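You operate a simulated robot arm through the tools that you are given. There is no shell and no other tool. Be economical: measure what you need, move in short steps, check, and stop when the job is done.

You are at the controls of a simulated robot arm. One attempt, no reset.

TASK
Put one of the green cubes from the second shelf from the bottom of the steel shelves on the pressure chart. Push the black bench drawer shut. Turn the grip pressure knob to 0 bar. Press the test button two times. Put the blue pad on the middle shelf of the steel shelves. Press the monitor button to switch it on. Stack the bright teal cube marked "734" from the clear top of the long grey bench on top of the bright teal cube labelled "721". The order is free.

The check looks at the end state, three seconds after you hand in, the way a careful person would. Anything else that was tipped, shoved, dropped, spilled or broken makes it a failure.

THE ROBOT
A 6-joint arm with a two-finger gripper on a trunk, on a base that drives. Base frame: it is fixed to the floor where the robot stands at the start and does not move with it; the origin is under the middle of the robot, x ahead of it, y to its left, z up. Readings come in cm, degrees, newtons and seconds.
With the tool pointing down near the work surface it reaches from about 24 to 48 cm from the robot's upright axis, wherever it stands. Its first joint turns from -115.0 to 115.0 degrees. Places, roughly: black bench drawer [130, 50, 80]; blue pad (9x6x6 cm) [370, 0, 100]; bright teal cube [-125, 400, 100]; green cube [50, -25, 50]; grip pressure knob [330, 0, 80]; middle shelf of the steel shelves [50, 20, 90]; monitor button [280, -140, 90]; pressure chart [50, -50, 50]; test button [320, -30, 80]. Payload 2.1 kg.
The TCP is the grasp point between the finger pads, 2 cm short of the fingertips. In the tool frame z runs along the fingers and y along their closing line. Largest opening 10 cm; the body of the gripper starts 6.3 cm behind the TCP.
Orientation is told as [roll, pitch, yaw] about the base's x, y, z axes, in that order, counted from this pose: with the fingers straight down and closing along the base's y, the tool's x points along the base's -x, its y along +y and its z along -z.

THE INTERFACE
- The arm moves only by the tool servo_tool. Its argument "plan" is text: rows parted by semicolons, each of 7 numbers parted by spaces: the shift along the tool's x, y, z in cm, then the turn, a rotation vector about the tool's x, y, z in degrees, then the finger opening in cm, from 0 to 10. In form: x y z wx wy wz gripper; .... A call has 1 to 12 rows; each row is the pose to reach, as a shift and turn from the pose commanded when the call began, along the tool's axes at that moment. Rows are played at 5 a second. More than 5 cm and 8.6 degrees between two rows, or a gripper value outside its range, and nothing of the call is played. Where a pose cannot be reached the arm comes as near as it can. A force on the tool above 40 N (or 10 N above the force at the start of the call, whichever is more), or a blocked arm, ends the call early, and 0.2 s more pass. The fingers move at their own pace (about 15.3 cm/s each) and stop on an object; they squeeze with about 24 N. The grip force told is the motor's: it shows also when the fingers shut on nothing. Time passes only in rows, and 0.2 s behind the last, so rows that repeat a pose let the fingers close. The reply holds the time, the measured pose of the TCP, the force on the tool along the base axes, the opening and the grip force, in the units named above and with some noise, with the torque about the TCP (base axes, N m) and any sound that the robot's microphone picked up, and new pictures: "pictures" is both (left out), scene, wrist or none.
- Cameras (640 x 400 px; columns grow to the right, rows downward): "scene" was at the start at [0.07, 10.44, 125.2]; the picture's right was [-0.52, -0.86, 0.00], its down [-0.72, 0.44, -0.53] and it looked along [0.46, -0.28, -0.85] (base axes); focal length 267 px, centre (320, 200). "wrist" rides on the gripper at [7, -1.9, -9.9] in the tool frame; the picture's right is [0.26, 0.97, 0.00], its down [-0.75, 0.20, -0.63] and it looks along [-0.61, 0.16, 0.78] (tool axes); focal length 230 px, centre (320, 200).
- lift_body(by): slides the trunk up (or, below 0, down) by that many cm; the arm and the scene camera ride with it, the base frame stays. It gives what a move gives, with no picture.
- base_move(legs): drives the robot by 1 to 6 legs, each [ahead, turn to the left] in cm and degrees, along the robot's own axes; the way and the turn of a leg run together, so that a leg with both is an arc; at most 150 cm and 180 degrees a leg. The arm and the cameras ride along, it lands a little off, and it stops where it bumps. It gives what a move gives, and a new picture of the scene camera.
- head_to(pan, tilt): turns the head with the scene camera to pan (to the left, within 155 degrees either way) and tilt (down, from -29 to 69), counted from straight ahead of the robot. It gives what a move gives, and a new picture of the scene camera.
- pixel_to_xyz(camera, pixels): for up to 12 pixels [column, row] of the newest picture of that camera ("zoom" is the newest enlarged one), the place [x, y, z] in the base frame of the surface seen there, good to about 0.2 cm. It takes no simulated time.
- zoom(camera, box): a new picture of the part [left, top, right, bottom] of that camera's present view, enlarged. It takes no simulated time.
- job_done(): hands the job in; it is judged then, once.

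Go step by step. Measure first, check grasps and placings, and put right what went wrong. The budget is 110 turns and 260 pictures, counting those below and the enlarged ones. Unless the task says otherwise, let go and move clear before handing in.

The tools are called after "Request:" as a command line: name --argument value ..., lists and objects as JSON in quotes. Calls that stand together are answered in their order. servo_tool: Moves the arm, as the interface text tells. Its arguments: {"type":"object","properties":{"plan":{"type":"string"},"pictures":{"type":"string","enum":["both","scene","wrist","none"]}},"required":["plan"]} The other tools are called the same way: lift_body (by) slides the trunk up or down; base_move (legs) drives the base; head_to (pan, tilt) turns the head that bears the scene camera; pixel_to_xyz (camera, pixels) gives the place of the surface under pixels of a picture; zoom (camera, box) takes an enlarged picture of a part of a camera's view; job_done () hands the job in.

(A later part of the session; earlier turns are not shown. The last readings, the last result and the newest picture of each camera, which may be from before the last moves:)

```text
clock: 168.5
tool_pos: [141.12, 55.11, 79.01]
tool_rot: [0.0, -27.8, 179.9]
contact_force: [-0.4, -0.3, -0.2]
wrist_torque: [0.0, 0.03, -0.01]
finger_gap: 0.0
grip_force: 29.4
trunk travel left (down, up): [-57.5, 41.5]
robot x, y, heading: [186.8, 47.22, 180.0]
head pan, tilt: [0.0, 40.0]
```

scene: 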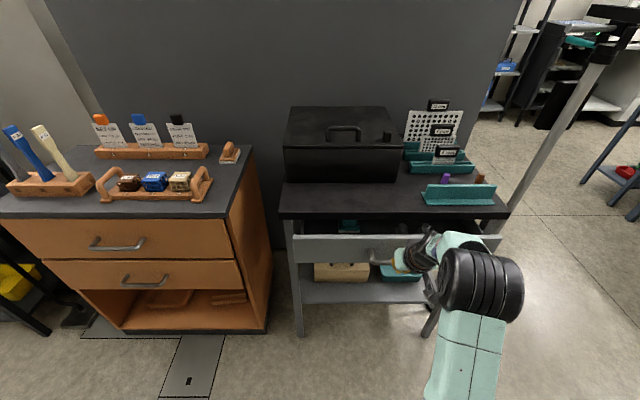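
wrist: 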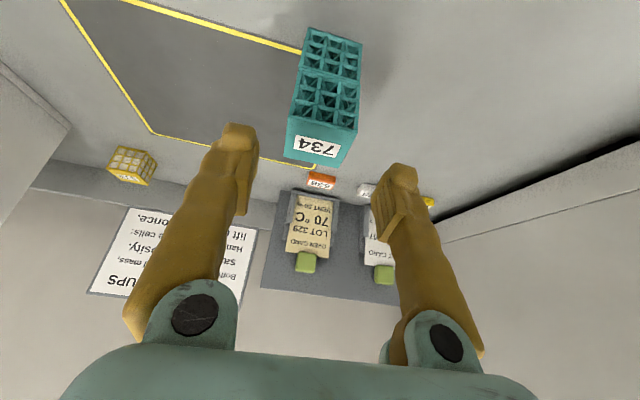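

The drawer is moving in smoothly. I'll keep pushing.

Request:
servo_tool --plan "-1.1 0 0.6 0 0 0 0; -2.2 0 1.2 0 0 0 0; -3.3 0 1.75 0 0 0 0; -4.4 0 2.3 0 0 0 0; -5.5 0 2.9 0 0 0 0; -6.6 0 3.5 0 0 0 0; -7.2 0 3.8 0 0 0 0; -7.7 0 4.1 0 0 0 0; -8.3 0 4.4 0 0 0 0" --pictures "scene"

Request:
zoom --camera "scene" --box '[260, 180, 520, 340]'

```text
clock: 170.5
tool_pos: [133.24, 55.04, 80.02]
tool_rot: [0.0, -28.8, 179.9]
contact_force: [21.0, 2.9, 20.4]
wrist_torque: [0.12, -0.39, 0.15]
finger_gap: 0.59
grip_force: 29.5
trunk travel left (down, up): [-57.5, 41.5]
robot x, y, heading: [186.35, 47.14, 180.1]
head pan, tilt: [0.0, 40.0]
```

scene: 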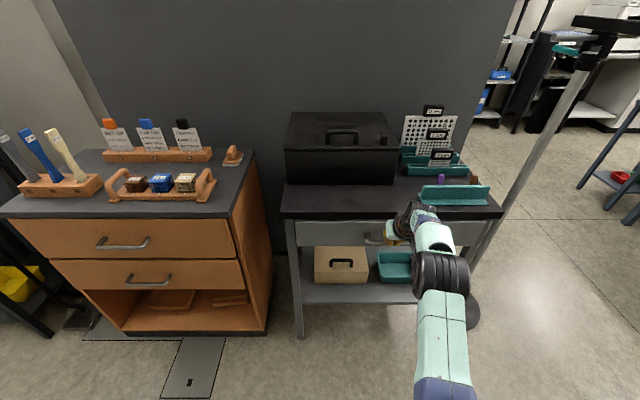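

```text
2.46 times, centred on (390, 260) of scene
```

zoom: 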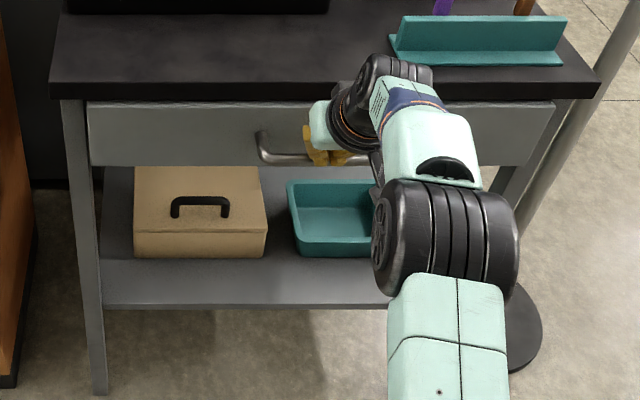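

The force rose to 21 N, so the drawer appears shut under the bench top. I'll back off and measure the front panel.

Request:
servo_tool --plan "1 0 -0.6 0 0 0 0; 3 0 -1.6 0 0 0 0; 6 0 -3.2 0 0 0 0; 9 0 -4.8 0 0 0 0; 9 0 -4.8 0 0 0 0" --pictures "scene"

Request:
pixel_to_xyz --camera "scene" --pixels '[[310, 230], [340, 230], [370, 235], [310, 240], [330, 215], [380, 242], [298, 235], [350, 222]]'

Request:
zoom --camera "scene" --box '[270, 180, 500, 320]'

```text
clock: 170.9
tool_pos: [134.14, 54.77, 79.59]
tool_rot: [-0.3, -28.9, -179.9]
contact_force: [7.3, -1.2, 41.5]
wrist_torque: [0.09, 0.23, 0.26]
finger_gap: 0.59
grip_force: 29.5
trunk travel left (down, up): [-57.5, 41.5]
robot x, y, heading: [186.73, 47.4, -180.2]
head pan, tilt: [0.0, 40.0]
stopped in row 2: the force on the tool passed its limit at 43 N (the readings are from after the stop); the commanded pose is now the measured one
```

scene: 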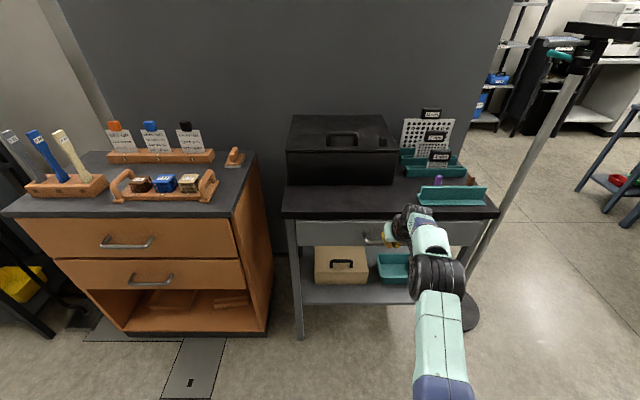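

```text
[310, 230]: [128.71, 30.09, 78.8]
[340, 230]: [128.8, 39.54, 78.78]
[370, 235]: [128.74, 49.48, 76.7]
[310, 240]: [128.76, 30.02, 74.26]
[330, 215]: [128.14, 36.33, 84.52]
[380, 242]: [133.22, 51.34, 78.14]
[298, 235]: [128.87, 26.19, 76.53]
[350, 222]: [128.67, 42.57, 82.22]
```

```text
2.78 times, centred on (385, 250) of scene
```

zoom: 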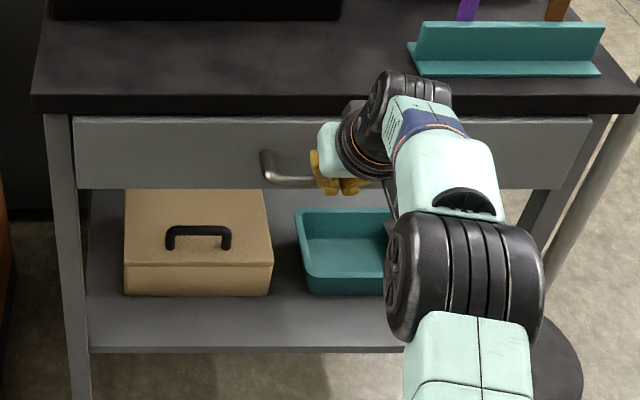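

The drawer front is at x=128.75, flush and shut. The fingertips are hung on the handle bar with an upward reaction, so I'll loosen the fingers slightly and ease out up along the finger axis.

Request:
servo_tool --plan "0 0 -0.3 0 0 0 1.5; 0 0 -0.8 0 0 0 1.5; 0.2 0 -1.6 0 0 0 1.5" --pictures "wrist"

```text
clock: 171.2
tool_pos: [139.42, 53.89, 77.14]
tool_rot: [0.6, -21.8, 179.1]
contact_force: [2.5, 1.3, 0.9]
wrist_torque: [0.02, 0.15, -0.03]
finger_gap: 1.49
grip_force: 0.1
trunk travel left (down, up): [-57.5, 41.5]
robot x, y, heading: [186.76, 47.24, -180.2]
head pan, tilt: [0.0, 40.0]
stopped in row 1: the force on the tool passed its limit at 70 N (the readings are from after the stop); the commanded pose is now the measured one
```

wrist: 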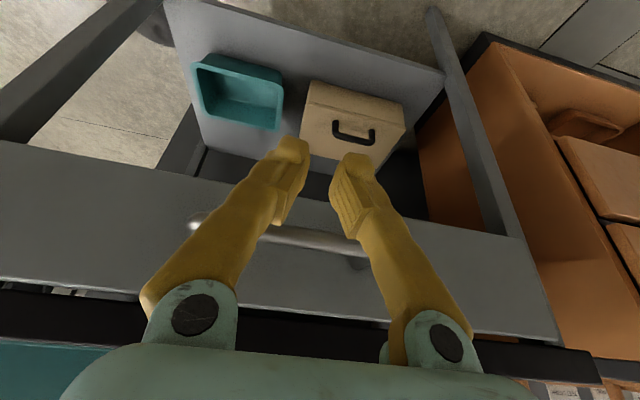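

It sprang free, and the TCP is now at x=139.4 with no load. I'll back away and check that the drawer is still shut.

Request:
servo_tool --plan "2 0 -1 0 0 0 1.5; 5 0 -2.5 0 0 0 1.5; 8 0 -5 0 0 0 1.5; 8 0 -5 0 0 0 1.5" --pictures "none"

Request:
base_move --legs '[[-25, 0]]'

Request:
pixel_to_xyz --camera "scene" --pixels '[[320, 245], [350, 245], [400, 240], [340, 235]]'

Request:
zoom --camera "scene" --box '[260, 100, 480, 300]'

```text
clock: 171.5
tool_pos: [138.95, 52.77, 69.95]
tool_rot: [0.2, -10.1, 178.5]
contact_force: [0.8, 1.0, 1.2]
wrist_torque: [0.0, 0.06, -0.02]
finger_gap: 1.49
grip_force: 0.0
trunk travel left (down, up): [-57.5, 41.5]
robot x, y, heading: [186.55, 47.22, -180.2]
head pan, tilt: [0.0, 40.0]
stopped in row 1: the arm was blocked; the commanded pose is now the measured one
```

```text
clock: 172.2
tool_pos: [137.41, 53.06, 67.83]
tool_rot: [0.7, -6.8, 179.4]
contact_force: [-0.1, 0.0, 0.1]
wrist_torque: [-0.01, 0.0, 0.03]
finger_gap: 1.49
grip_force: 0.1
trunk travel left (down, up): [-57.5, 41.5]
robot x, y, heading: [187.07, 47.36, -180.3]
head pan, tilt: [0.0, 40.0]
stopped in leg 1: the force on the tool passed its limit at 220 N (the readings are from after the stop); the commanded pose is now the measured one
```

scene: 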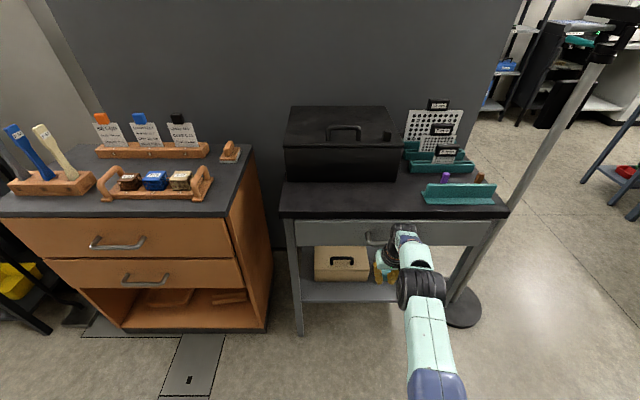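

```text
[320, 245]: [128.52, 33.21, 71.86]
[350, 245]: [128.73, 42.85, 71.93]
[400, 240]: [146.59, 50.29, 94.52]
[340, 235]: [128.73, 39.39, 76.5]
```

```text
2.00 times, centred on (370, 200) of scene
```

zoom: 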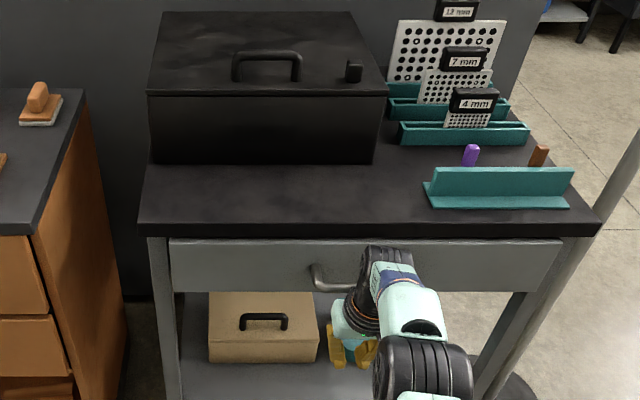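

The arm is being blocked by something and has drifted to (137.4,53,67.8). I'll look through the wrist camera before any more motion.

Request:
servo_tool --plan "0 0 0 0 0 0 1.5" --pictures "both"

Request:
zoom --camera "scene" --box '[330, 200, 480, 320]'

```text
clock: 172.6
tool_pos: [137.45, 53.18, 67.75]
tool_rot: [0.8, -6.8, 179.3]
contact_force: [0.3, -0.2, 0.3]
wrist_torque: [0.01, -0.02, -0.02]
finger_gap: 1.52
grip_force: 0.0
trunk travel left (down, up): [-57.5, 41.5]
robot x, y, heading: [186.85, 47.0, -180.2]
head pan, tilt: [0.0, 40.0]
```

scene: 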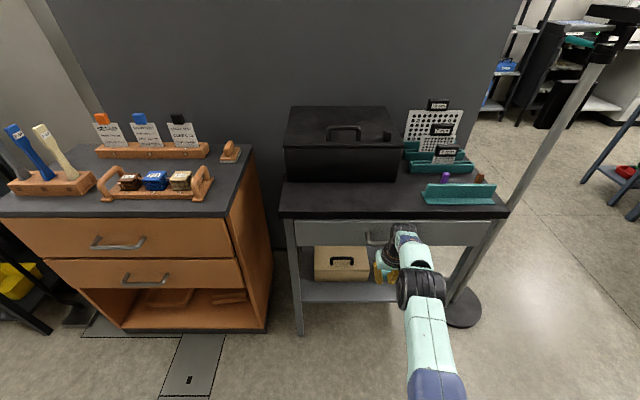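
wrist: 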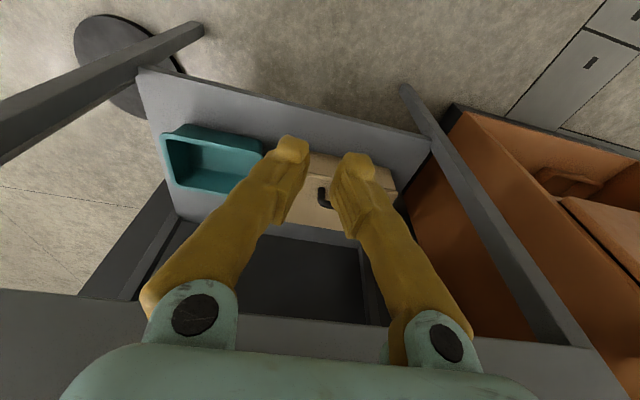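

```text
3.33 times, centred on (405, 260) of scene
```

zoom: 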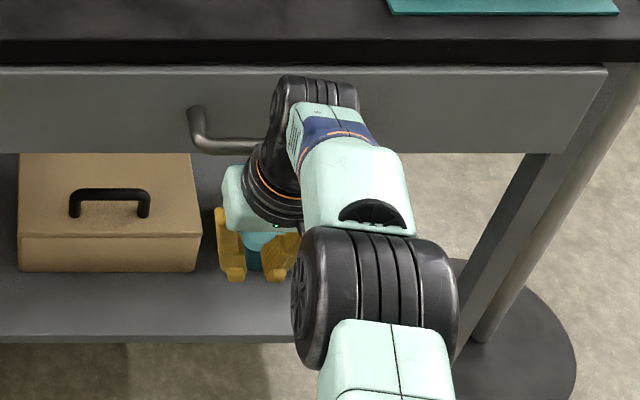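

The arm has settled with zero force and the handle is clear of the body. The blocks may have come from it swinging after springing free, so I'll test a small backward step.

Request:
servo_tool --plan "0.3 0 0 0 0 0 1.5; 0.8 0 0 0 0 0 1.5; 1.5 0 0 0 0 0 1.5; 1.5 0 0 0 0 0 1.5" --pictures "none"

```text
clock: 173.6
tool_pos: [138.92, 53.11, 67.66]
tool_rot: [0.7, -6.8, 179.4]
contact_force: [-0.7, 0.0, 0.6]
wrist_torque: [-0.01, -0.01, -0.03]
finger_gap: 1.5
grip_force: 0.1
trunk travel left (down, up): [-57.5, 41.5]
robot x, y, heading: [186.96, 47.06, -179.9]
head pan, tilt: [0.0, 40.0]
```

Moving freely now. I'll pull back further, drive away, and check the drawer and bench.

Request:
servo_tool --plan "2 0 -0.5 0 0 0 1.5; 5 0 -1 0 0 0 1.5; 8 0 -2 0 0 0 1.5; 8 0 -2 0 0 0 1.5" --pictures "none"

Request:
base_move --legs '[[-30, 0]]'

Request:
zoom --camera "scene" --box '[230, 100, 490, 300]'

Request:
pixel_to_xyz --camera "scene" --pixels '[[300, 235], [330, 235], [380, 235], [430, 235], [410, 225]]'

```text
clock: 174.6
tool_pos: [147.15, 52.9, 68.53]
tool_rot: [0.8, -6.9, 179.2]
contact_force: [0.3, 0.3, -0.7]
wrist_torque: [-0.04, 0.03, 0.0]
finger_gap: 1.5
grip_force: 0.0
trunk travel left (down, up): [-57.5, 41.5]
robot x, y, heading: [187.08, 46.94, -179.9]
head pan, tilt: [0.0, 40.0]
```

```text
clock: 176.7
tool_pos: [177.41, 52.82, 68.72]
tool_rot: [0.7, -6.8, 179.6]
contact_force: [-0.4, -0.1, 0.0]
wrist_torque: [0.0, 0.04, 0.01]
finger_gap: 1.49
grip_force: 0.0
trunk travel left (down, up): [-57.5, 41.5]
robot x, y, heading: [217.4, 47.31, -179.6]
head pan, tilt: [0.0, 40.0]
```

scene: 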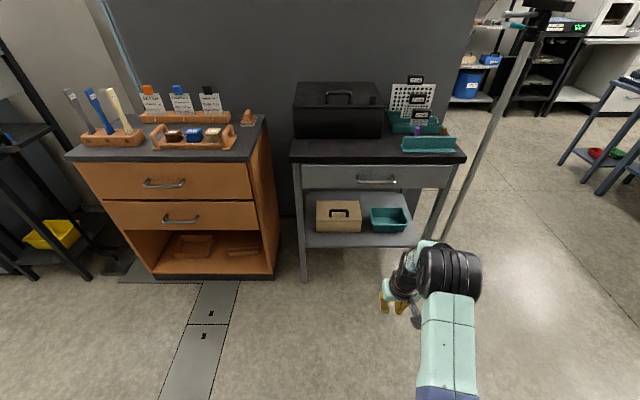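

```text
2.00 times, centred on (360, 200) of scene
```

zoom: 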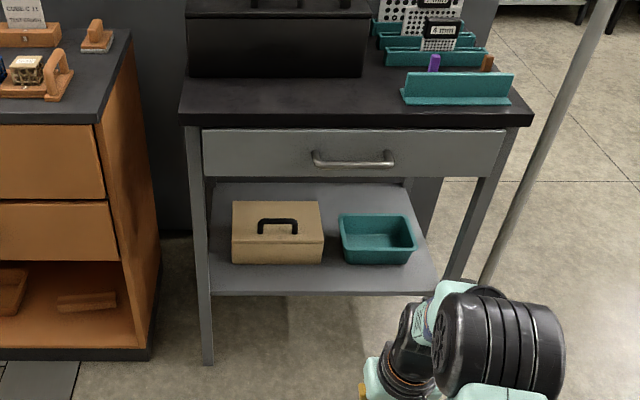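

```text
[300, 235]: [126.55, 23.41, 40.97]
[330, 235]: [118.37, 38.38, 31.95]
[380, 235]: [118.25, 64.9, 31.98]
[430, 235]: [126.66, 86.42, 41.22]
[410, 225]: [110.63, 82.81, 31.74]
```

The drawer is shut and everything on the bench is in place. I'll turn toward the test rig and look at it.

Request:
base_move --legs '[[0, 120]]'

Request:
head_to --pan 40 --tilt 25

Request:
lift_body --by 30

Request:
head_to --pan 40 --tilt 28

Request:
head_to --pan -20 --tilt 25

```text
clock: 182.1
tool_pos: [232.58, 9.89, 68.61]
tool_rot: [0.8, -6.8, -59.8]
contact_force: [-0.2, -0.3, -0.4]
wrist_torque: [0.01, 0.03, 0.03]
finger_gap: 1.5
grip_force: 0.1
trunk travel left (down, up): [-57.5, 41.5]
robot x, y, heading: [216.78, 47.22, -59.1]
head pan, tilt: [0.0, 40.0]
```

scene: 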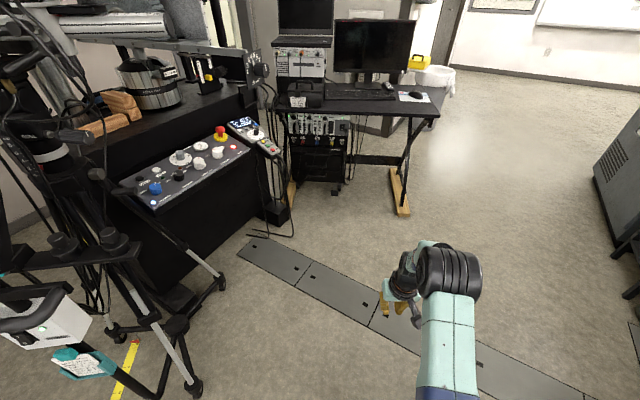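

```text
clock: 183.2
tool_pos: [232.53, 9.99, 68.59]
tool_rot: [0.7, -6.7, -59.8]
contact_force: [0.1, 0.2, -0.1]
wrist_torque: [0.0, -0.02, 0.01]
finger_gap: 1.46
grip_force: 0.1
trunk travel left (down, up): [-57.5, 41.5]
robot x, y, heading: [217.42, 47.57, -59.1]
head pan, tilt: [40.0, 25.0]
```

scene: 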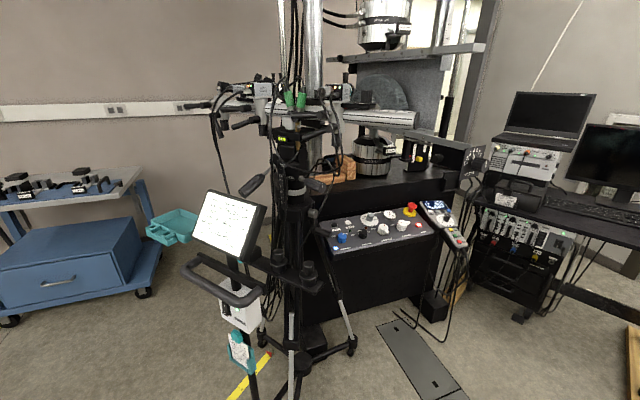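

```text
clock: 186.2
tool_pos: [232.65, 10.0, 98.59]
tool_rot: [0.7, -6.9, -59.7]
contact_force: [-0.2, -0.2, 0.1]
wrist_torque: [-0.02, 0.01, -0.02]
finger_gap: 1.5
grip_force: 0.1
trunk travel left (down, up): [-87.5, 11.5]
robot x, y, heading: [217.55, 46.7, -59.4]
head pan, tilt: [40.0, 25.0]
```

```text
clock: 186.8
tool_pos: [232.69, 10.01, 98.6]
tool_rot: [0.7, -6.8, -59.7]
contact_force: [0.5, 0.2, 0.2]
wrist_torque: [-0.01, 0.01, 0.0]
finger_gap: 1.5
grip_force: 0.1
trunk travel left (down, up): [-87.5, 11.5]
robot x, y, heading: [217.07, 47.17, -59.4]
head pan, tilt: [40.0, 28.0]
```

scene: 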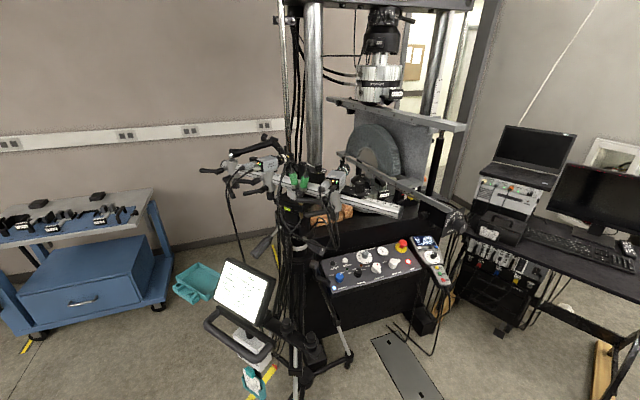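

```text
clock: 188.1
tool_pos: [232.51, 10.13, 98.58]
tool_rot: [0.7, -6.8, -59.7]
contact_force: [0.9, 1.0, -0.5]
wrist_torque: [0.0, 0.01, -0.02]
finger_gap: 1.51
grip_force: 0.0
trunk travel left (down, up): [-87.5, 11.5]
robot x, y, heading: [217.17, 47.23, -59.6]
head pan, tilt: [-20.0, 25.0]
```

scene: 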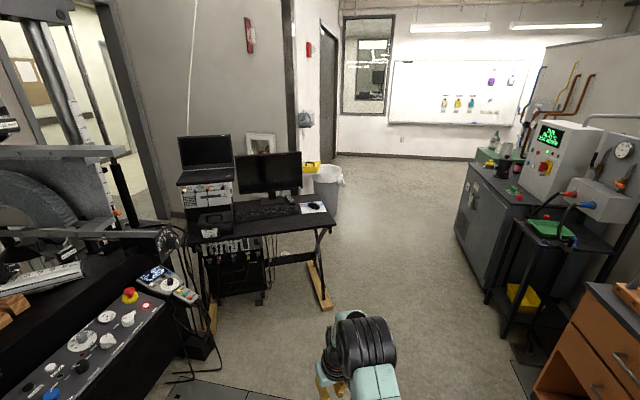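

The control panel is at the left and the desk with the monitor is at (270,180). I'll turn the head back to the panel and zoom.

Request:
zoom --camera "scene" --box '[170, 130, 350, 260]'

Request:
pixel_to_xyz --camera "scene" --pixels '[[270, 175], [300, 180], [240, 200], [310, 240], [205, 185], [330, 300], [262, 300], [235, 180], [300, 155], [237, 157], [215, 215], [297, 195]]'

Request:
head_to --pan 35 --tilt 35

Request:
zoom --camera "scene" --box '[300, 150, 500, 275]'

```text
3.08 times, centred on (260, 195) of scene
```

zoom: 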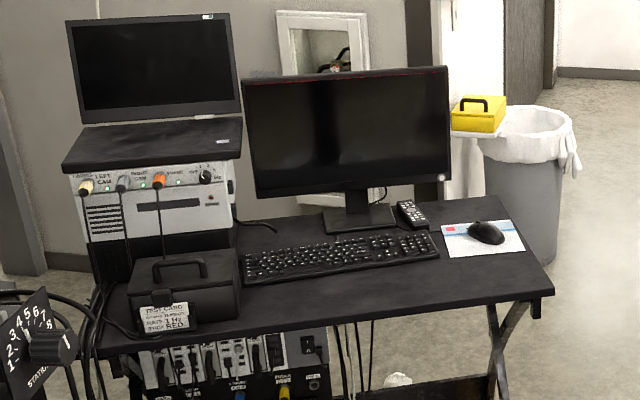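

```text
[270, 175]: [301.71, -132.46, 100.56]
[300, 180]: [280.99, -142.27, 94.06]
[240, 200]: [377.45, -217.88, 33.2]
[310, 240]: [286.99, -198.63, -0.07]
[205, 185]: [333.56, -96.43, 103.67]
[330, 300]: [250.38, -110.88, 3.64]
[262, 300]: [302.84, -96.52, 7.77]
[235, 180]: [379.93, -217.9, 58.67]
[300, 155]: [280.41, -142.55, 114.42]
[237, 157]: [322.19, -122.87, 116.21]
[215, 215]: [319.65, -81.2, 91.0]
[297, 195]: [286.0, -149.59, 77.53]
```

```text
clock: 189.3
tool_pos: [232.57, 9.95, 98.66]
tool_rot: [0.7, -6.9, -59.7]
contact_force: [-0.6, -0.6, -1.0]
wrist_torque: [-0.01, 0.01, -0.01]
finger_gap: 1.5
grip_force: 0.1
trunk travel left (down, up): [-87.5, 11.5]
robot x, y, heading: [217.49, 47.06, -59.4]
head pan, tilt: [35.0, 35.0]
```

scene: 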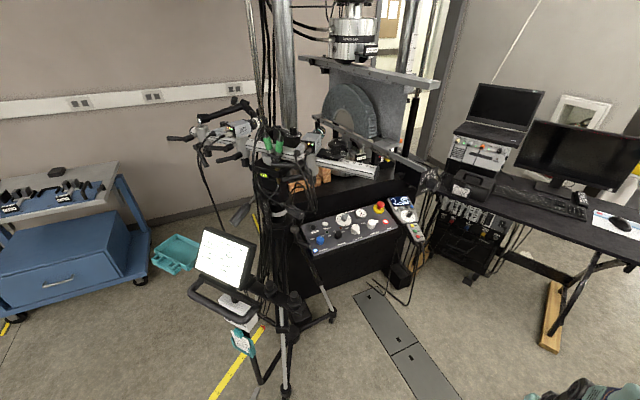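

```text
3.20 times, centred on (400, 212) of scene
```

zoom: 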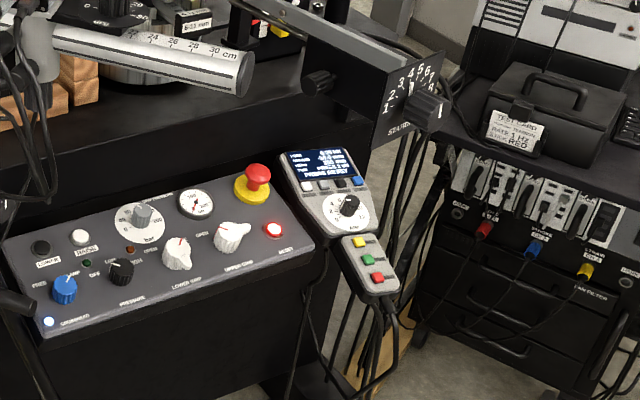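

The monitor's button looks like the white dot at its lower right corner. I need a closer view of the panel, so I'll measure positions around it including the tripod legs.

Request:
pixel_to_xyz --camera "scene" --pixels '[[344, 218], [360, 220], [380, 207], [384, 228], [311, 250], [395, 230], [408, 214], [418, 234], [286, 392], [332, 317], [255, 380], [222, 255]]'

Request:
pixel_to_xyz --camera "zoom" --pixels '[[143, 213], [348, 205], [273, 230], [370, 260], [378, 278], [358, 242], [64, 288], [80, 237], [40, 245], [48, 320], [120, 270], [300, 245]]'

Request:
zoom --camera "scene" --box '[295, 195, 405, 260]'

Request:
zoom --camera "scene" --box '[375, 185, 435, 250]'

```text
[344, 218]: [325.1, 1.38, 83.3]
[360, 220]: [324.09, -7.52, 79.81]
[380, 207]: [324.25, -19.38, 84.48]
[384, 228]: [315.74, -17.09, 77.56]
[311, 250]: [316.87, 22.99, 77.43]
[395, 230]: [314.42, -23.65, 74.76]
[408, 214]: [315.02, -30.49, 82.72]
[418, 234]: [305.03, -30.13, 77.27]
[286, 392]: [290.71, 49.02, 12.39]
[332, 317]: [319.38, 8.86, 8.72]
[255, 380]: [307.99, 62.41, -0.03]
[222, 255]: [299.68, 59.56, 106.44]
```

```text
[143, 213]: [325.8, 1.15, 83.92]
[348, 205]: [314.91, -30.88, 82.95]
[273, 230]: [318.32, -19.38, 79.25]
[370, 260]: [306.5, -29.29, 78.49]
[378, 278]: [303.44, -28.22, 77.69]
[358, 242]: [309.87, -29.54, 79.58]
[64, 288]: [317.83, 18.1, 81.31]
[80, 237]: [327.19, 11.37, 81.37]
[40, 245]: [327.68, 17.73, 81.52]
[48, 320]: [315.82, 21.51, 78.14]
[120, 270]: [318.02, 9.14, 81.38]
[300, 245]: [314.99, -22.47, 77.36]
```

```text
5.82 times, centred on (350, 228) of scene
```

zoom: 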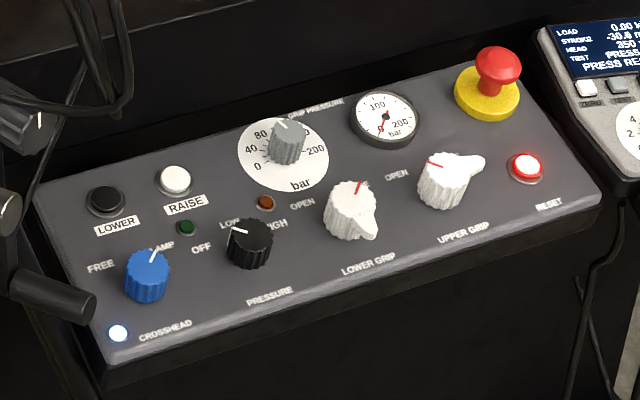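

```text
6.15 times, centred on (405, 218) of scene
```

zoom: 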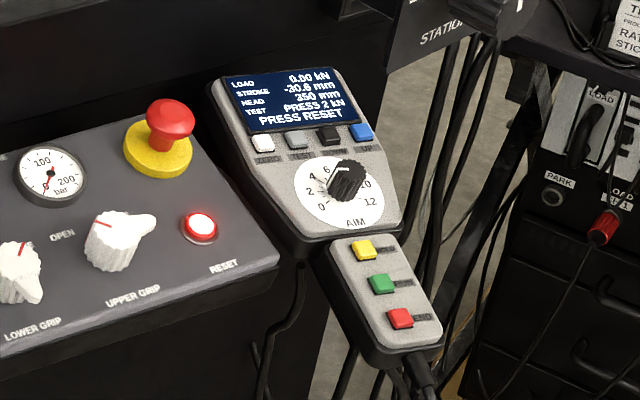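

The grey knob on the 0–200 bar dial at (325.8,1.2,84) is the grip pressure knob. The test button is probably on the pendant near (318,-31). I'll drive to about (262,-12) facing +x for a closer look.

Request:
base_move --legs '[[0, 6.8], [74, 0], [0, 52.7]]'

Request:
head_to --pan -15 --tilt 40

Request:
zoom --camera "scene" --box '[220, 100, 480, 262]'

```text
clock: 195.6
tool_pos: [298.27, -27.67, 98.51]
tool_rot: [0.8, -6.3, -15.7]
contact_force: [-6.7, -5.6, 0.1]
wrist_torque: [0.54, -0.74, 0.14]
finger_gap: 1.51
grip_force: 0.1
trunk travel left (down, up): [-87.5, 11.5]
robot x, y, heading: [261.59, -11.67, -15.2]
head pan, tilt: [35.0, 35.0]
stopped in leg 3: the force on the tool passed its limit at 64 N (the readings are from after the stop); the commanded pose is now the measured one
```

scene: 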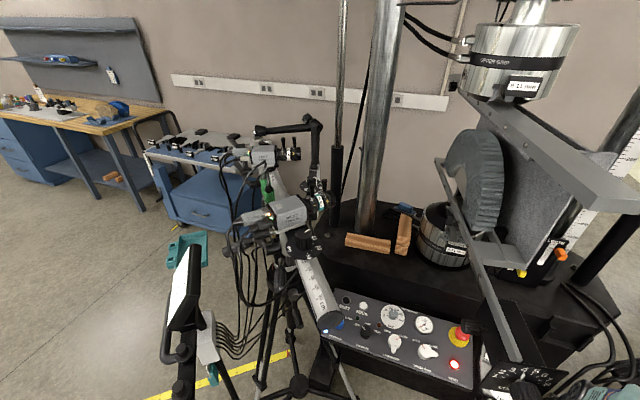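

```text
clock: 196.8
tool_pos: [298.35, -27.57, 98.51]
tool_rot: [0.8, -6.3, -15.6]
contact_force: [-8.6, -2.6, -2.1]
wrist_torque: [0.21, -0.78, 0.29]
finger_gap: 1.51
grip_force: 0.0
trunk travel left (down, up): [-87.5, 11.5]
robot x, y, heading: [261.9, -11.85, -15.1]
head pan, tilt: [-15.0, 40.0]
```

scene: 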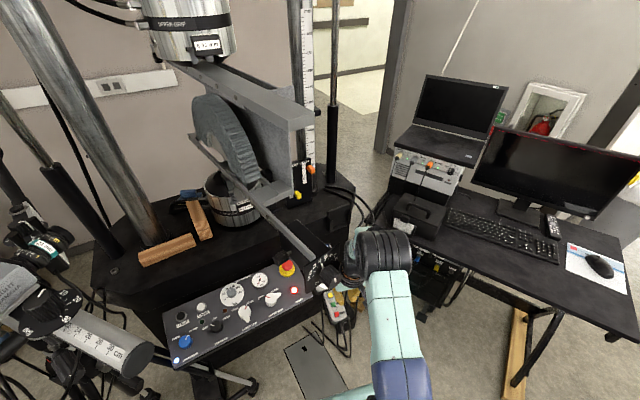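

```text
2.46 times, centred on (350, 181) of scene
```

zoom: 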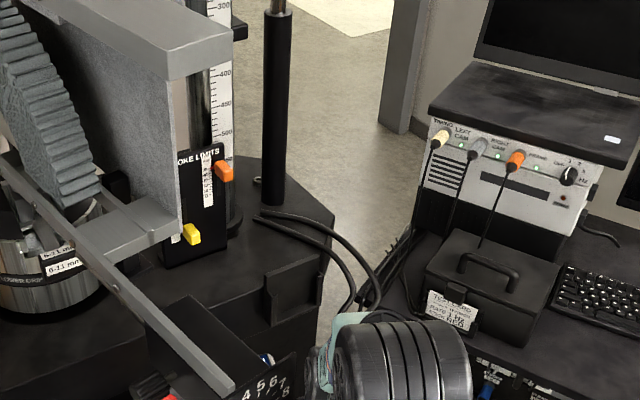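

The gripper touched the "STATION" box that sticks out above the panel near (305,-27,97). I'll undo the last of the turn, back away, and inspect it.

Request:
base_move --legs '[[0, -12], [-25, 0]]'

Request:
head_to --pan 20 --tilt 30

Request:
zoom --camera "scene" --box '[220, 140, 460, 290]'

```text
clock: 199.4
tool_pos: [272.1, -23.52, 98.36]
tool_rot: [0.7, -6.3, -27.5]
contact_force: [-0.3, -0.1, 1.0]
wrist_torque: [0.0, 0.01, -0.03]
finger_gap: 1.47
grip_force: 0.0
trunk travel left (down, up): [-87.5, 11.5]
robot x, y, heading: [239.77, -0.5, -27.1]
head pan, tilt: [-15.0, 40.0]
```

scene: 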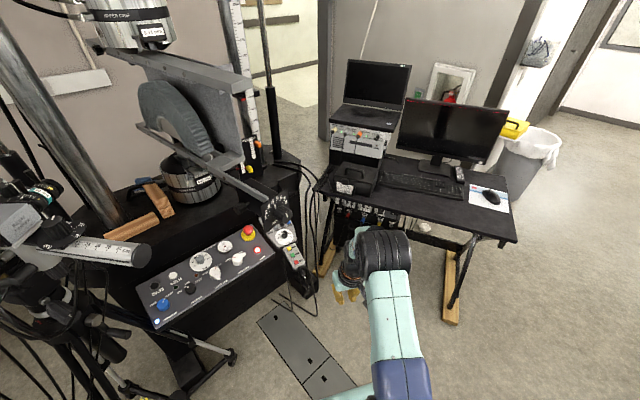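

```text
clock: 200.4
tool_pos: [272.11, -23.44, 98.39]
tool_rot: [0.8, -6.2, -27.5]
contact_force: [0.5, 0.3, -0.3]
wrist_torque: [0.03, 0.04, 0.02]
finger_gap: 1.53
grip_force: 0.0
trunk travel left (down, up): [-87.5, 11.5]
robot x, y, heading: [239.58, -0.36, -27.0]
head pan, tilt: [20.0, 30.0]
```

scene: 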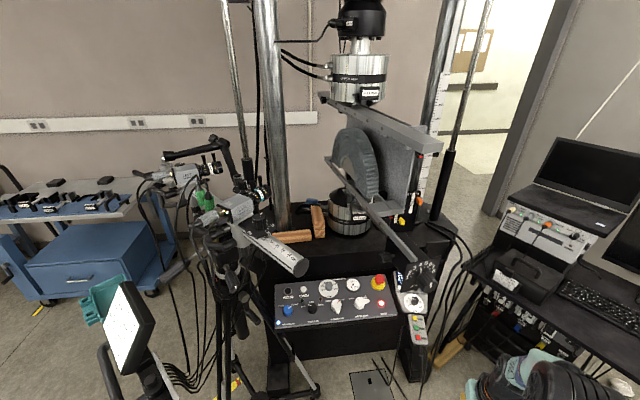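

```text
2.67 times, centred on (340, 215) of scene
```

zoom: 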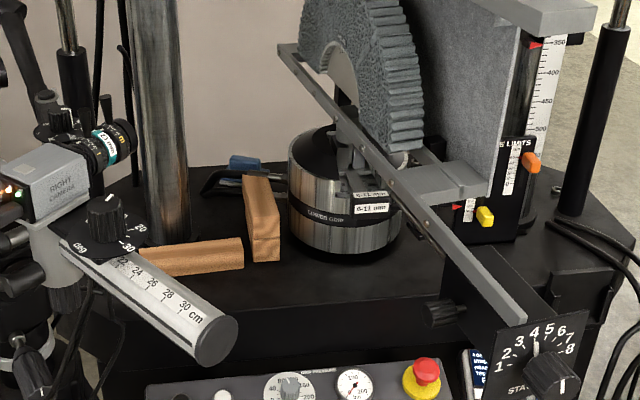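

I'll zoom on the station dial to see whether it moved.

Request:
zoom --camera "scene" --box '[385, 240, 455, 350]'

Request:
pixel_to_xyz --camera "scene" --pixels '[[428, 278], [410, 262], [400, 250], [434, 258], [395, 290], [245, 165], [270, 262], [300, 265], [250, 245], [238, 163], [245, 205], [318, 215]]'

Request:
zoom --camera "scene" --box '[270, 180, 400, 270]'

```text
3.64 times, centred on (420, 295) of scene
```

zoom: 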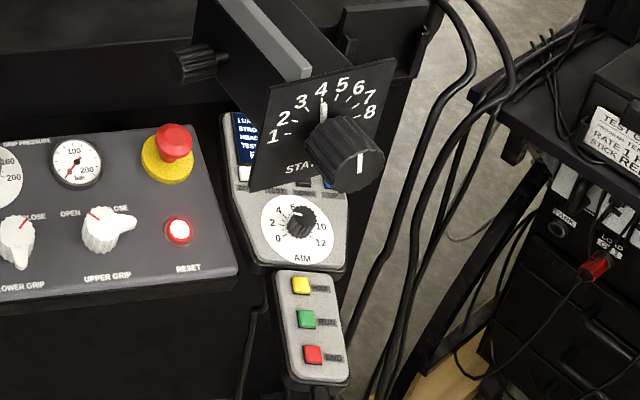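

```text
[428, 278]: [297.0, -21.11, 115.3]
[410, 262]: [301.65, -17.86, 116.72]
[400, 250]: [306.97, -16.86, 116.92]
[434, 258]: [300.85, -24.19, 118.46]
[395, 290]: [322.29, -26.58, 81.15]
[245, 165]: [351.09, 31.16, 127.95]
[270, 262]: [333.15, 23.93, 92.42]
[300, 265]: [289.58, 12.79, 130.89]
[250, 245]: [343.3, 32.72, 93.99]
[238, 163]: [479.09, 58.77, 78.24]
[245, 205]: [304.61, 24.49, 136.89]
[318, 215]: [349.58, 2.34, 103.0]
```

```text
4.44 times, centred on (335, 225) of scene
```

zoom: 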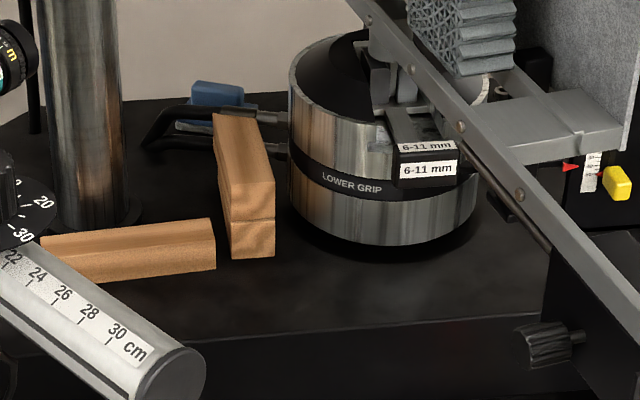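

The station pointer still stands at 4, as before, so nothing changed there. I'll map the overhead beam and the tube near the panel before reaching in.

Request:
pixel_to_xyz --camera "zoom" --pixels '[[600, 270], [520, 195], [440, 110], [375, 20], [470, 160], [160, 370], [60, 290], [215, 95], [200, 125], [240, 140], [545, 350], [560, 300]]'

Request:
pixel_to_xyz --camera "scene" --pixels '[[329, 288], [330, 283], [337, 292], [320, 285], [340, 283], [285, 295], [275, 315], [375, 310], [375, 285], [340, 300], [236, 320], [318, 385]]'

Request:
zoom --camera "scene" --box '[300, 265, 360, 310]'

```text
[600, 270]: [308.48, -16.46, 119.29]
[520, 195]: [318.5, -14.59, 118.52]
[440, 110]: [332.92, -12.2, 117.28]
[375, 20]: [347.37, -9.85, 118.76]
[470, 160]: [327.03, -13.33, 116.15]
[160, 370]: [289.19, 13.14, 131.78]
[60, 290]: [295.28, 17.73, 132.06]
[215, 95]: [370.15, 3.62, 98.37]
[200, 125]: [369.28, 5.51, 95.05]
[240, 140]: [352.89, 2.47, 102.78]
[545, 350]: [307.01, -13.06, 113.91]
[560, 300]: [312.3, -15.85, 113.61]
```

```text
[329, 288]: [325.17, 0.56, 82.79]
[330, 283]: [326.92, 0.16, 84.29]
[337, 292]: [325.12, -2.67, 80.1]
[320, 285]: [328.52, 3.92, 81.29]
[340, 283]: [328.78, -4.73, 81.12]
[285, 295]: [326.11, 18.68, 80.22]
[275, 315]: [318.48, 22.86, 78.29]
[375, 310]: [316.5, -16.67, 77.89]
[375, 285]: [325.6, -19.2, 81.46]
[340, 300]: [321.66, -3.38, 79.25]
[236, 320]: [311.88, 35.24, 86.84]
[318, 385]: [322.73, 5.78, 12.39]
```

```text
8.89 times, centred on (330, 288) of scene
```

zoom: 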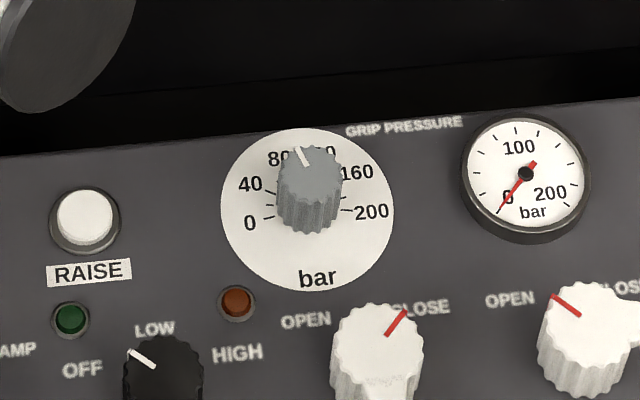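

The beam is at y -10 to -17, z 113–119 and the tube's end is at (289,13,131), so I should reach in low along y≈1. The knob points at about 65 bar; 0 is roughly 70° anticlockwise. I'll face +x, lower the trunk and raise the tool in free space.

Request:
base_move --legs '[[0, 27]]'

Request:
lift_body --by -36

Request:
servo_tool --plan "0 0 -4.5 0 0 0 5; 0 0 -9 0 0 0 5; 0 0 -13.5 0 0 0 5; 0 0 -18 0 0 0 5; 0 0 -22.5 0 -6 0 5; 0 0 -26 0 -13 0 5; 0 0 -26 0 -13 0 5" --pictures "wrist"

```text
clock: 202.2
tool_pos: [279.04, -5.87, 98.41]
tool_rot: [0.7, -6.2, -0.3]
contact_force: [0.9, 0.1, 0.3]
wrist_torque: [-0.02, -0.01, 0.0]
finger_gap: 1.51
grip_force: 0.1
trunk travel left (down, up): [-87.5, 11.5]
robot x, y, heading: [239.67, -0.27, 0.2]
head pan, tilt: [20.0, 30.0]
```

scene: 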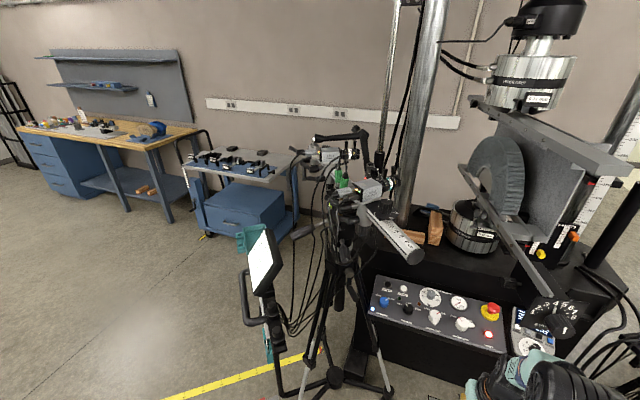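

```text
clock: 205.7
tool_pos: [278.92, -5.96, 62.39]
tool_rot: [0.7, -6.3, -0.4]
contact_force: [0.0, 0.5, 0.4]
wrist_torque: [-0.03, -0.02, -0.01]
finger_gap: 1.49
grip_force: 0.0
trunk travel left (down, up): [-51.5, 47.5]
robot x, y, heading: [239.26, -0.31, 0.3]
head pan, tilt: [20.0, 30.0]
```

```text
clock: 207.3
tool_pos: [276.08, -6.31, 88.34]
tool_rot: [0.8, -19.3, -0.4]
contact_force: [0.6, -0.3, -0.2]
wrist_torque: [0.02, 0.02, -0.01]
finger_gap: 4.98
grip_force: 0.1
trunk travel left (down, up): [-51.5, 47.5]
robot x, y, heading: [239.58, -0.07, 0.4]
head pan, tilt: [20.0, 30.0]
```

wrist: 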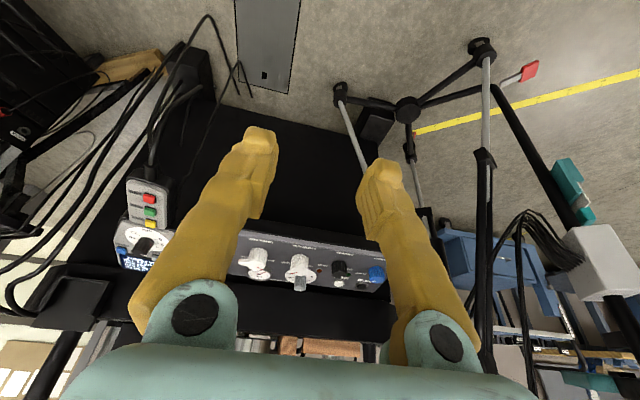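

I'm at tilt -19, matching the panel's 20° slope. I'll shift sideways to y≈1 and drive ahead 37.

Request:
servo_tool --plan "0 3.5 0 0 0 0 5; 0 7 0 0 0 0 5; 0 7 0 0 0 0 5" --pictures "none"

Request:
base_move --legs '[[37, 0]]'

Request:
servo_tool --plan "0 0 0 0 0 0 5" --pictures "wrist"

```text
clock: 208.1
tool_pos: [276.11, 0.77, 88.38]
tool_rot: [0.9, -19.3, -0.6]
contact_force: [0.9, 0.3, 0.5]
wrist_torque: [0.0, 0.0, 0.0]
finger_gap: 4.99
grip_force: 0.1
trunk travel left (down, up): [-51.5, 47.5]
robot x, y, heading: [239.55, -0.06, 0.3]
head pan, tilt: [20.0, 30.0]
```

```text
clock: 210.4
tool_pos: [313.15, 1.17, 88.36]
tool_rot: [0.7, -19.3, -0.3]
contact_force: [0.0, 0.2, 0.5]
wrist_torque: [-0.03, 0.05, -0.01]
finger_gap: 5.01
grip_force: 0.2
trunk travel left (down, up): [-51.5, 47.5]
robot x, y, heading: [276.59, 0.13, 0.7]
head pan, tilt: [20.0, 30.0]
```

scene: 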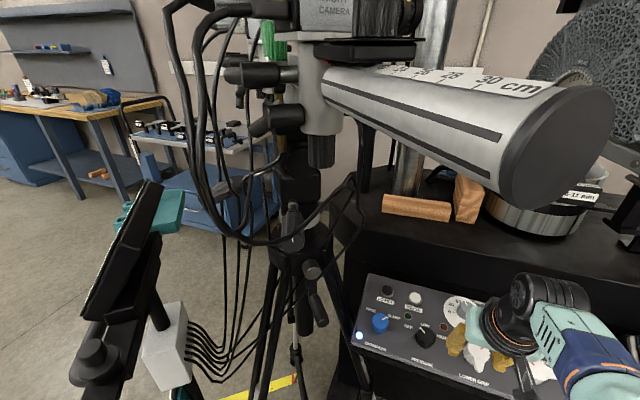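

```text
clock: 210.8
tool_pos: [313.19, 1.17, 88.41]
tool_rot: [0.7, -19.3, -0.3]
contact_force: [1.3, 0.0, 0.1]
wrist_torque: [0.02, -0.02, 0.05]
finger_gap: 4.99
grip_force: 0.1
trunk travel left (down, up): [-51.5, 47.5]
robot x, y, heading: [276.71, 0.07, 0.6]
head pan, tilt: [20.0, 30.0]
```

wrist: 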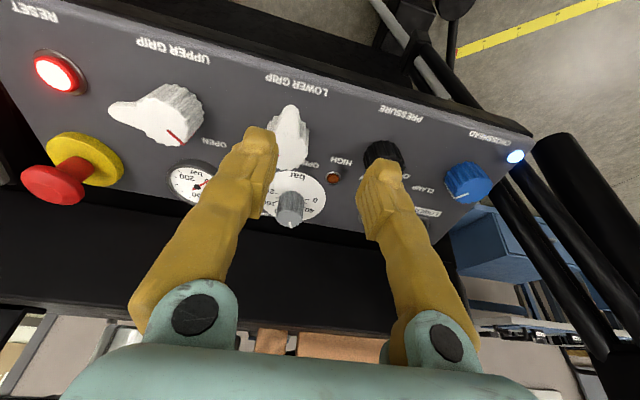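

The head is clear of the tube. I'll measure the grip pressure knob's top at (290,207) and its dial.

Request:
pixel_to_xyz --camera "wrist" --pixels '[[290, 205], [280, 208], [301, 208], [290, 196], [290, 220], [325, 200], [318, 215], [310, 178], [280, 178], [300, 150], [285, 110], [340, 215]]'

Request:
zoom --camera "wrist" --box '[250, 160, 350, 240]'

```text
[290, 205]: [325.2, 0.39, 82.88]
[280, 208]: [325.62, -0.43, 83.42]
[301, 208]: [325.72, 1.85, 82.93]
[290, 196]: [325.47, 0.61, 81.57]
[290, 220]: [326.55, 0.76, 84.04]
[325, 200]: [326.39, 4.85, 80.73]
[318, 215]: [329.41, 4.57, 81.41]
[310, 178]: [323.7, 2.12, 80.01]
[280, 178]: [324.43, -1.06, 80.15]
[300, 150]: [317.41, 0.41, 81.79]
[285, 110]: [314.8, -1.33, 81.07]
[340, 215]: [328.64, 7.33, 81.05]
```

```text
5.00 times, centred on (300, 200) of wrist
```

zoom: 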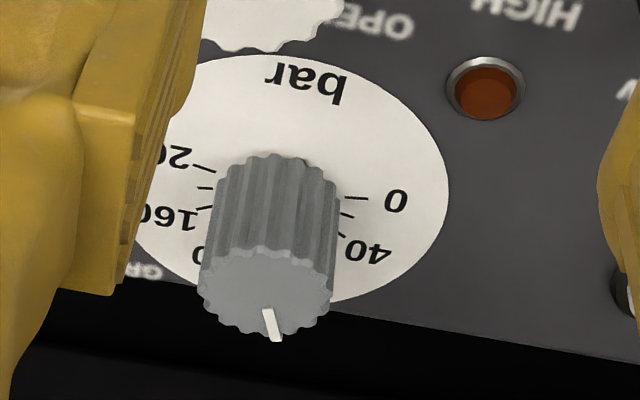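

The knob's base is at about (326.5,0.7,80.9) and it points about 32° left of the top, with 0 at about 100° left. I'll move above it, pre-rotated +35° about the tool axis.

Request:
servo_tool --plan "-2 -0.1 0.9 0 0 7 5; -4 -0.2 1.8 0 0 14 5; -6 -0.3 2.7 0 0 21 5; -8 -0.4 3.6 0 0 28 5; -10 -0.45 4.45 0 0 35 5; -10 -0.45 4.45 0 0 35 5" --pictures "wrist"

```text
clock: 212.2
tool_pos: [323.93, 0.87, 87.6]
tool_rot: [12.0, -15.2, -36.8]
contact_force: [-0.2, 1.0, -0.8]
wrist_torque: [0.05, -0.01, 0.04]
finger_gap: 5.0
grip_force: 0.1
trunk travel left (down, up): [-51.5, 47.5]
robot x, y, heading: [276.11, -0.01, 0.4]
head pan, tilt: [20.0, 30.0]
```

wrist: 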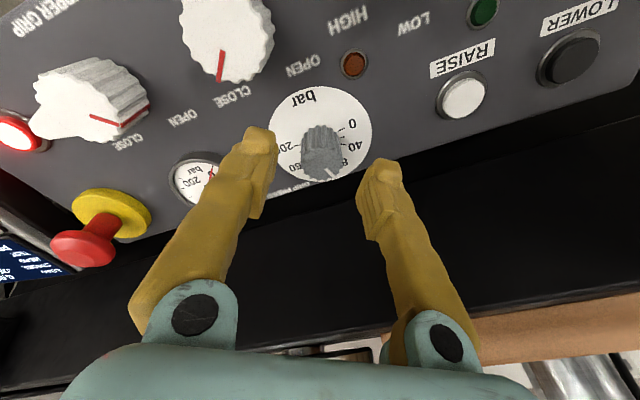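

The knob is aligned on the tool axis (dial centre at (320,133)). I'll descend 4.3 cm and grip.

Request:
servo_tool --plan "0 0 1.5 0 0 0 5; 0 0 3 0 0 0 5; 0 0 4.2 0 0 0 5; 0 0 4.2 0 0 0 5" --pictures "wrist"

```text
clock: 213.2
tool_pos: [325.54, 0.83, 83.56]
tool_rot: [12.0, -15.2, -36.8]
contact_force: [0.9, 0.5, -0.4]
wrist_torque: [0.03, 0.0, -0.01]
finger_gap: 5.0
grip_force: 0.0
trunk travel left (down, up): [-51.5, 47.5]
robot x, y, heading: [276.57, -0.18, 0.1]
head pan, tilt: [20.0, 30.0]
```

wrist: 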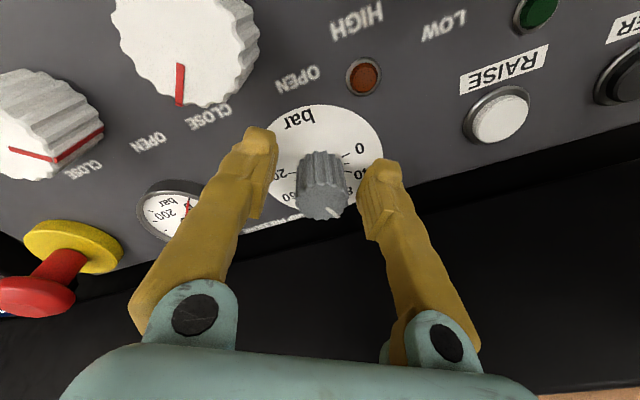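

The knob is well between the fingers. I'll grip it.

Request:
servo_tool --plan "0 0 0 0 0 0 3.5; 0 0 0 0 0 0 2.5; 0 0 0 0 0 0 2; 0 0 0 0 0 0 2" --pictures "none"

Request:
servo_tool --plan "0 0 0 0 0 -7 2; 0 0 0 0 0 -14 2; 0 0 0 0 0 -21 2; 0 0 0 0 0 -28 2; 0 0 0 0 0 -35 2; 0 0 0 0 0 -42 2; 0 0 0 0 0 -49 2; 0 0 0 0 0 -56 2; 0 0 0 0 0 -62 2; 0 0 0 0 0 -62 2" --pictures "wrist"

```text
clock: 214.2
tool_pos: [325.63, 1.15, 83.65]
tool_rot: [11.9, -15.3, -36.8]
contact_force: [8.6, 8.9, 5.0]
wrist_torque: [0.22, 0.07, 0.19]
finger_gap: 2.87
grip_force: 44.7
trunk travel left (down, up): [-51.5, 47.5]
robot x, y, heading: [276.58, 0.16, 0.8]
head pan, tilt: [20.0, 30.0]
```

```text
clock: 216.4
tool_pos: [325.57, 0.32, 83.42]
tool_rot: [-8.0, -17.3, 28.2]
contact_force: [6.0, -25.0, -5.2]
wrist_torque: [-0.14, -0.15, -0.28]
finger_gap: 2.87
grip_force: 45.2
trunk travel left (down, up): [-51.5, 47.5]
robot x, y, heading: [276.39, -0.15, 0.7]
head pan, tilt: [20.0, 30.0]
```

wrist: 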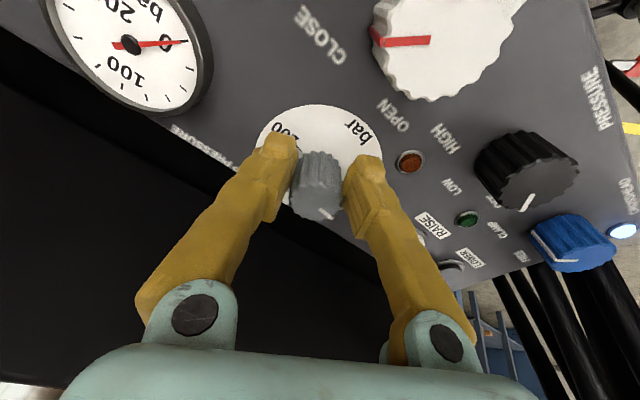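

The knob turned with the fingers by about 62°. I'll release, rise and check the pointer.

Request:
servo_tool --plan "0 0 0 0 0 0 4; 0 0 0 0 0 0 5; 0 0 0 0 0 0 5; 0 0 -2 0 0 0 5; 0 0 -4.5 0 0 0 5; 0 0 -4.5 0 0 0 5" --pictures "wrist"

Request:
zoom --camera "wrist" --box '[240, 70, 420, 210]'

```text
clock: 217.8
tool_pos: [323.93, 0.78, 87.81]
tool_rot: [-8.2, -17.4, 28.3]
contact_force: [0.0, 0.3, -0.4]
wrist_torque: [-0.03, 0.0, 0.0]
finger_gap: 4.99
grip_force: 0.2
trunk travel left (down, up): [-51.5, 47.5]
robot x, y, heading: [276.32, -0.28, 0.2]
head pan, tilt: [20.0, 30.0]
```

wrist: 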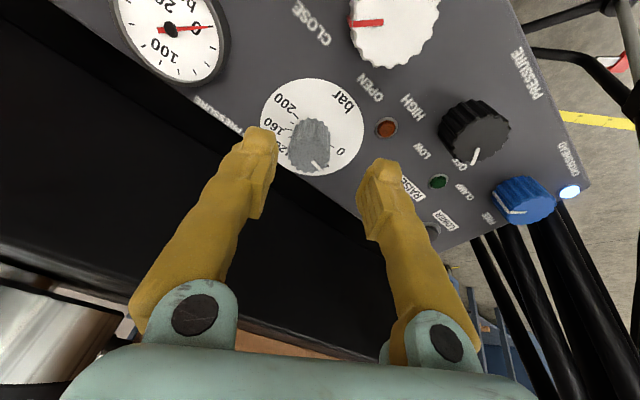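

```text
2.86 times, centred on (330, 140) of wrist
```

zoom: 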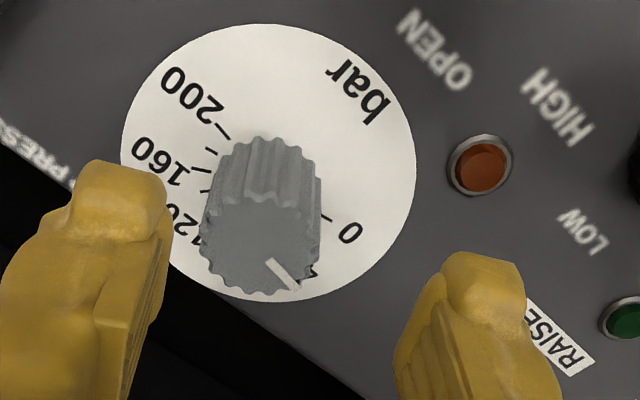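

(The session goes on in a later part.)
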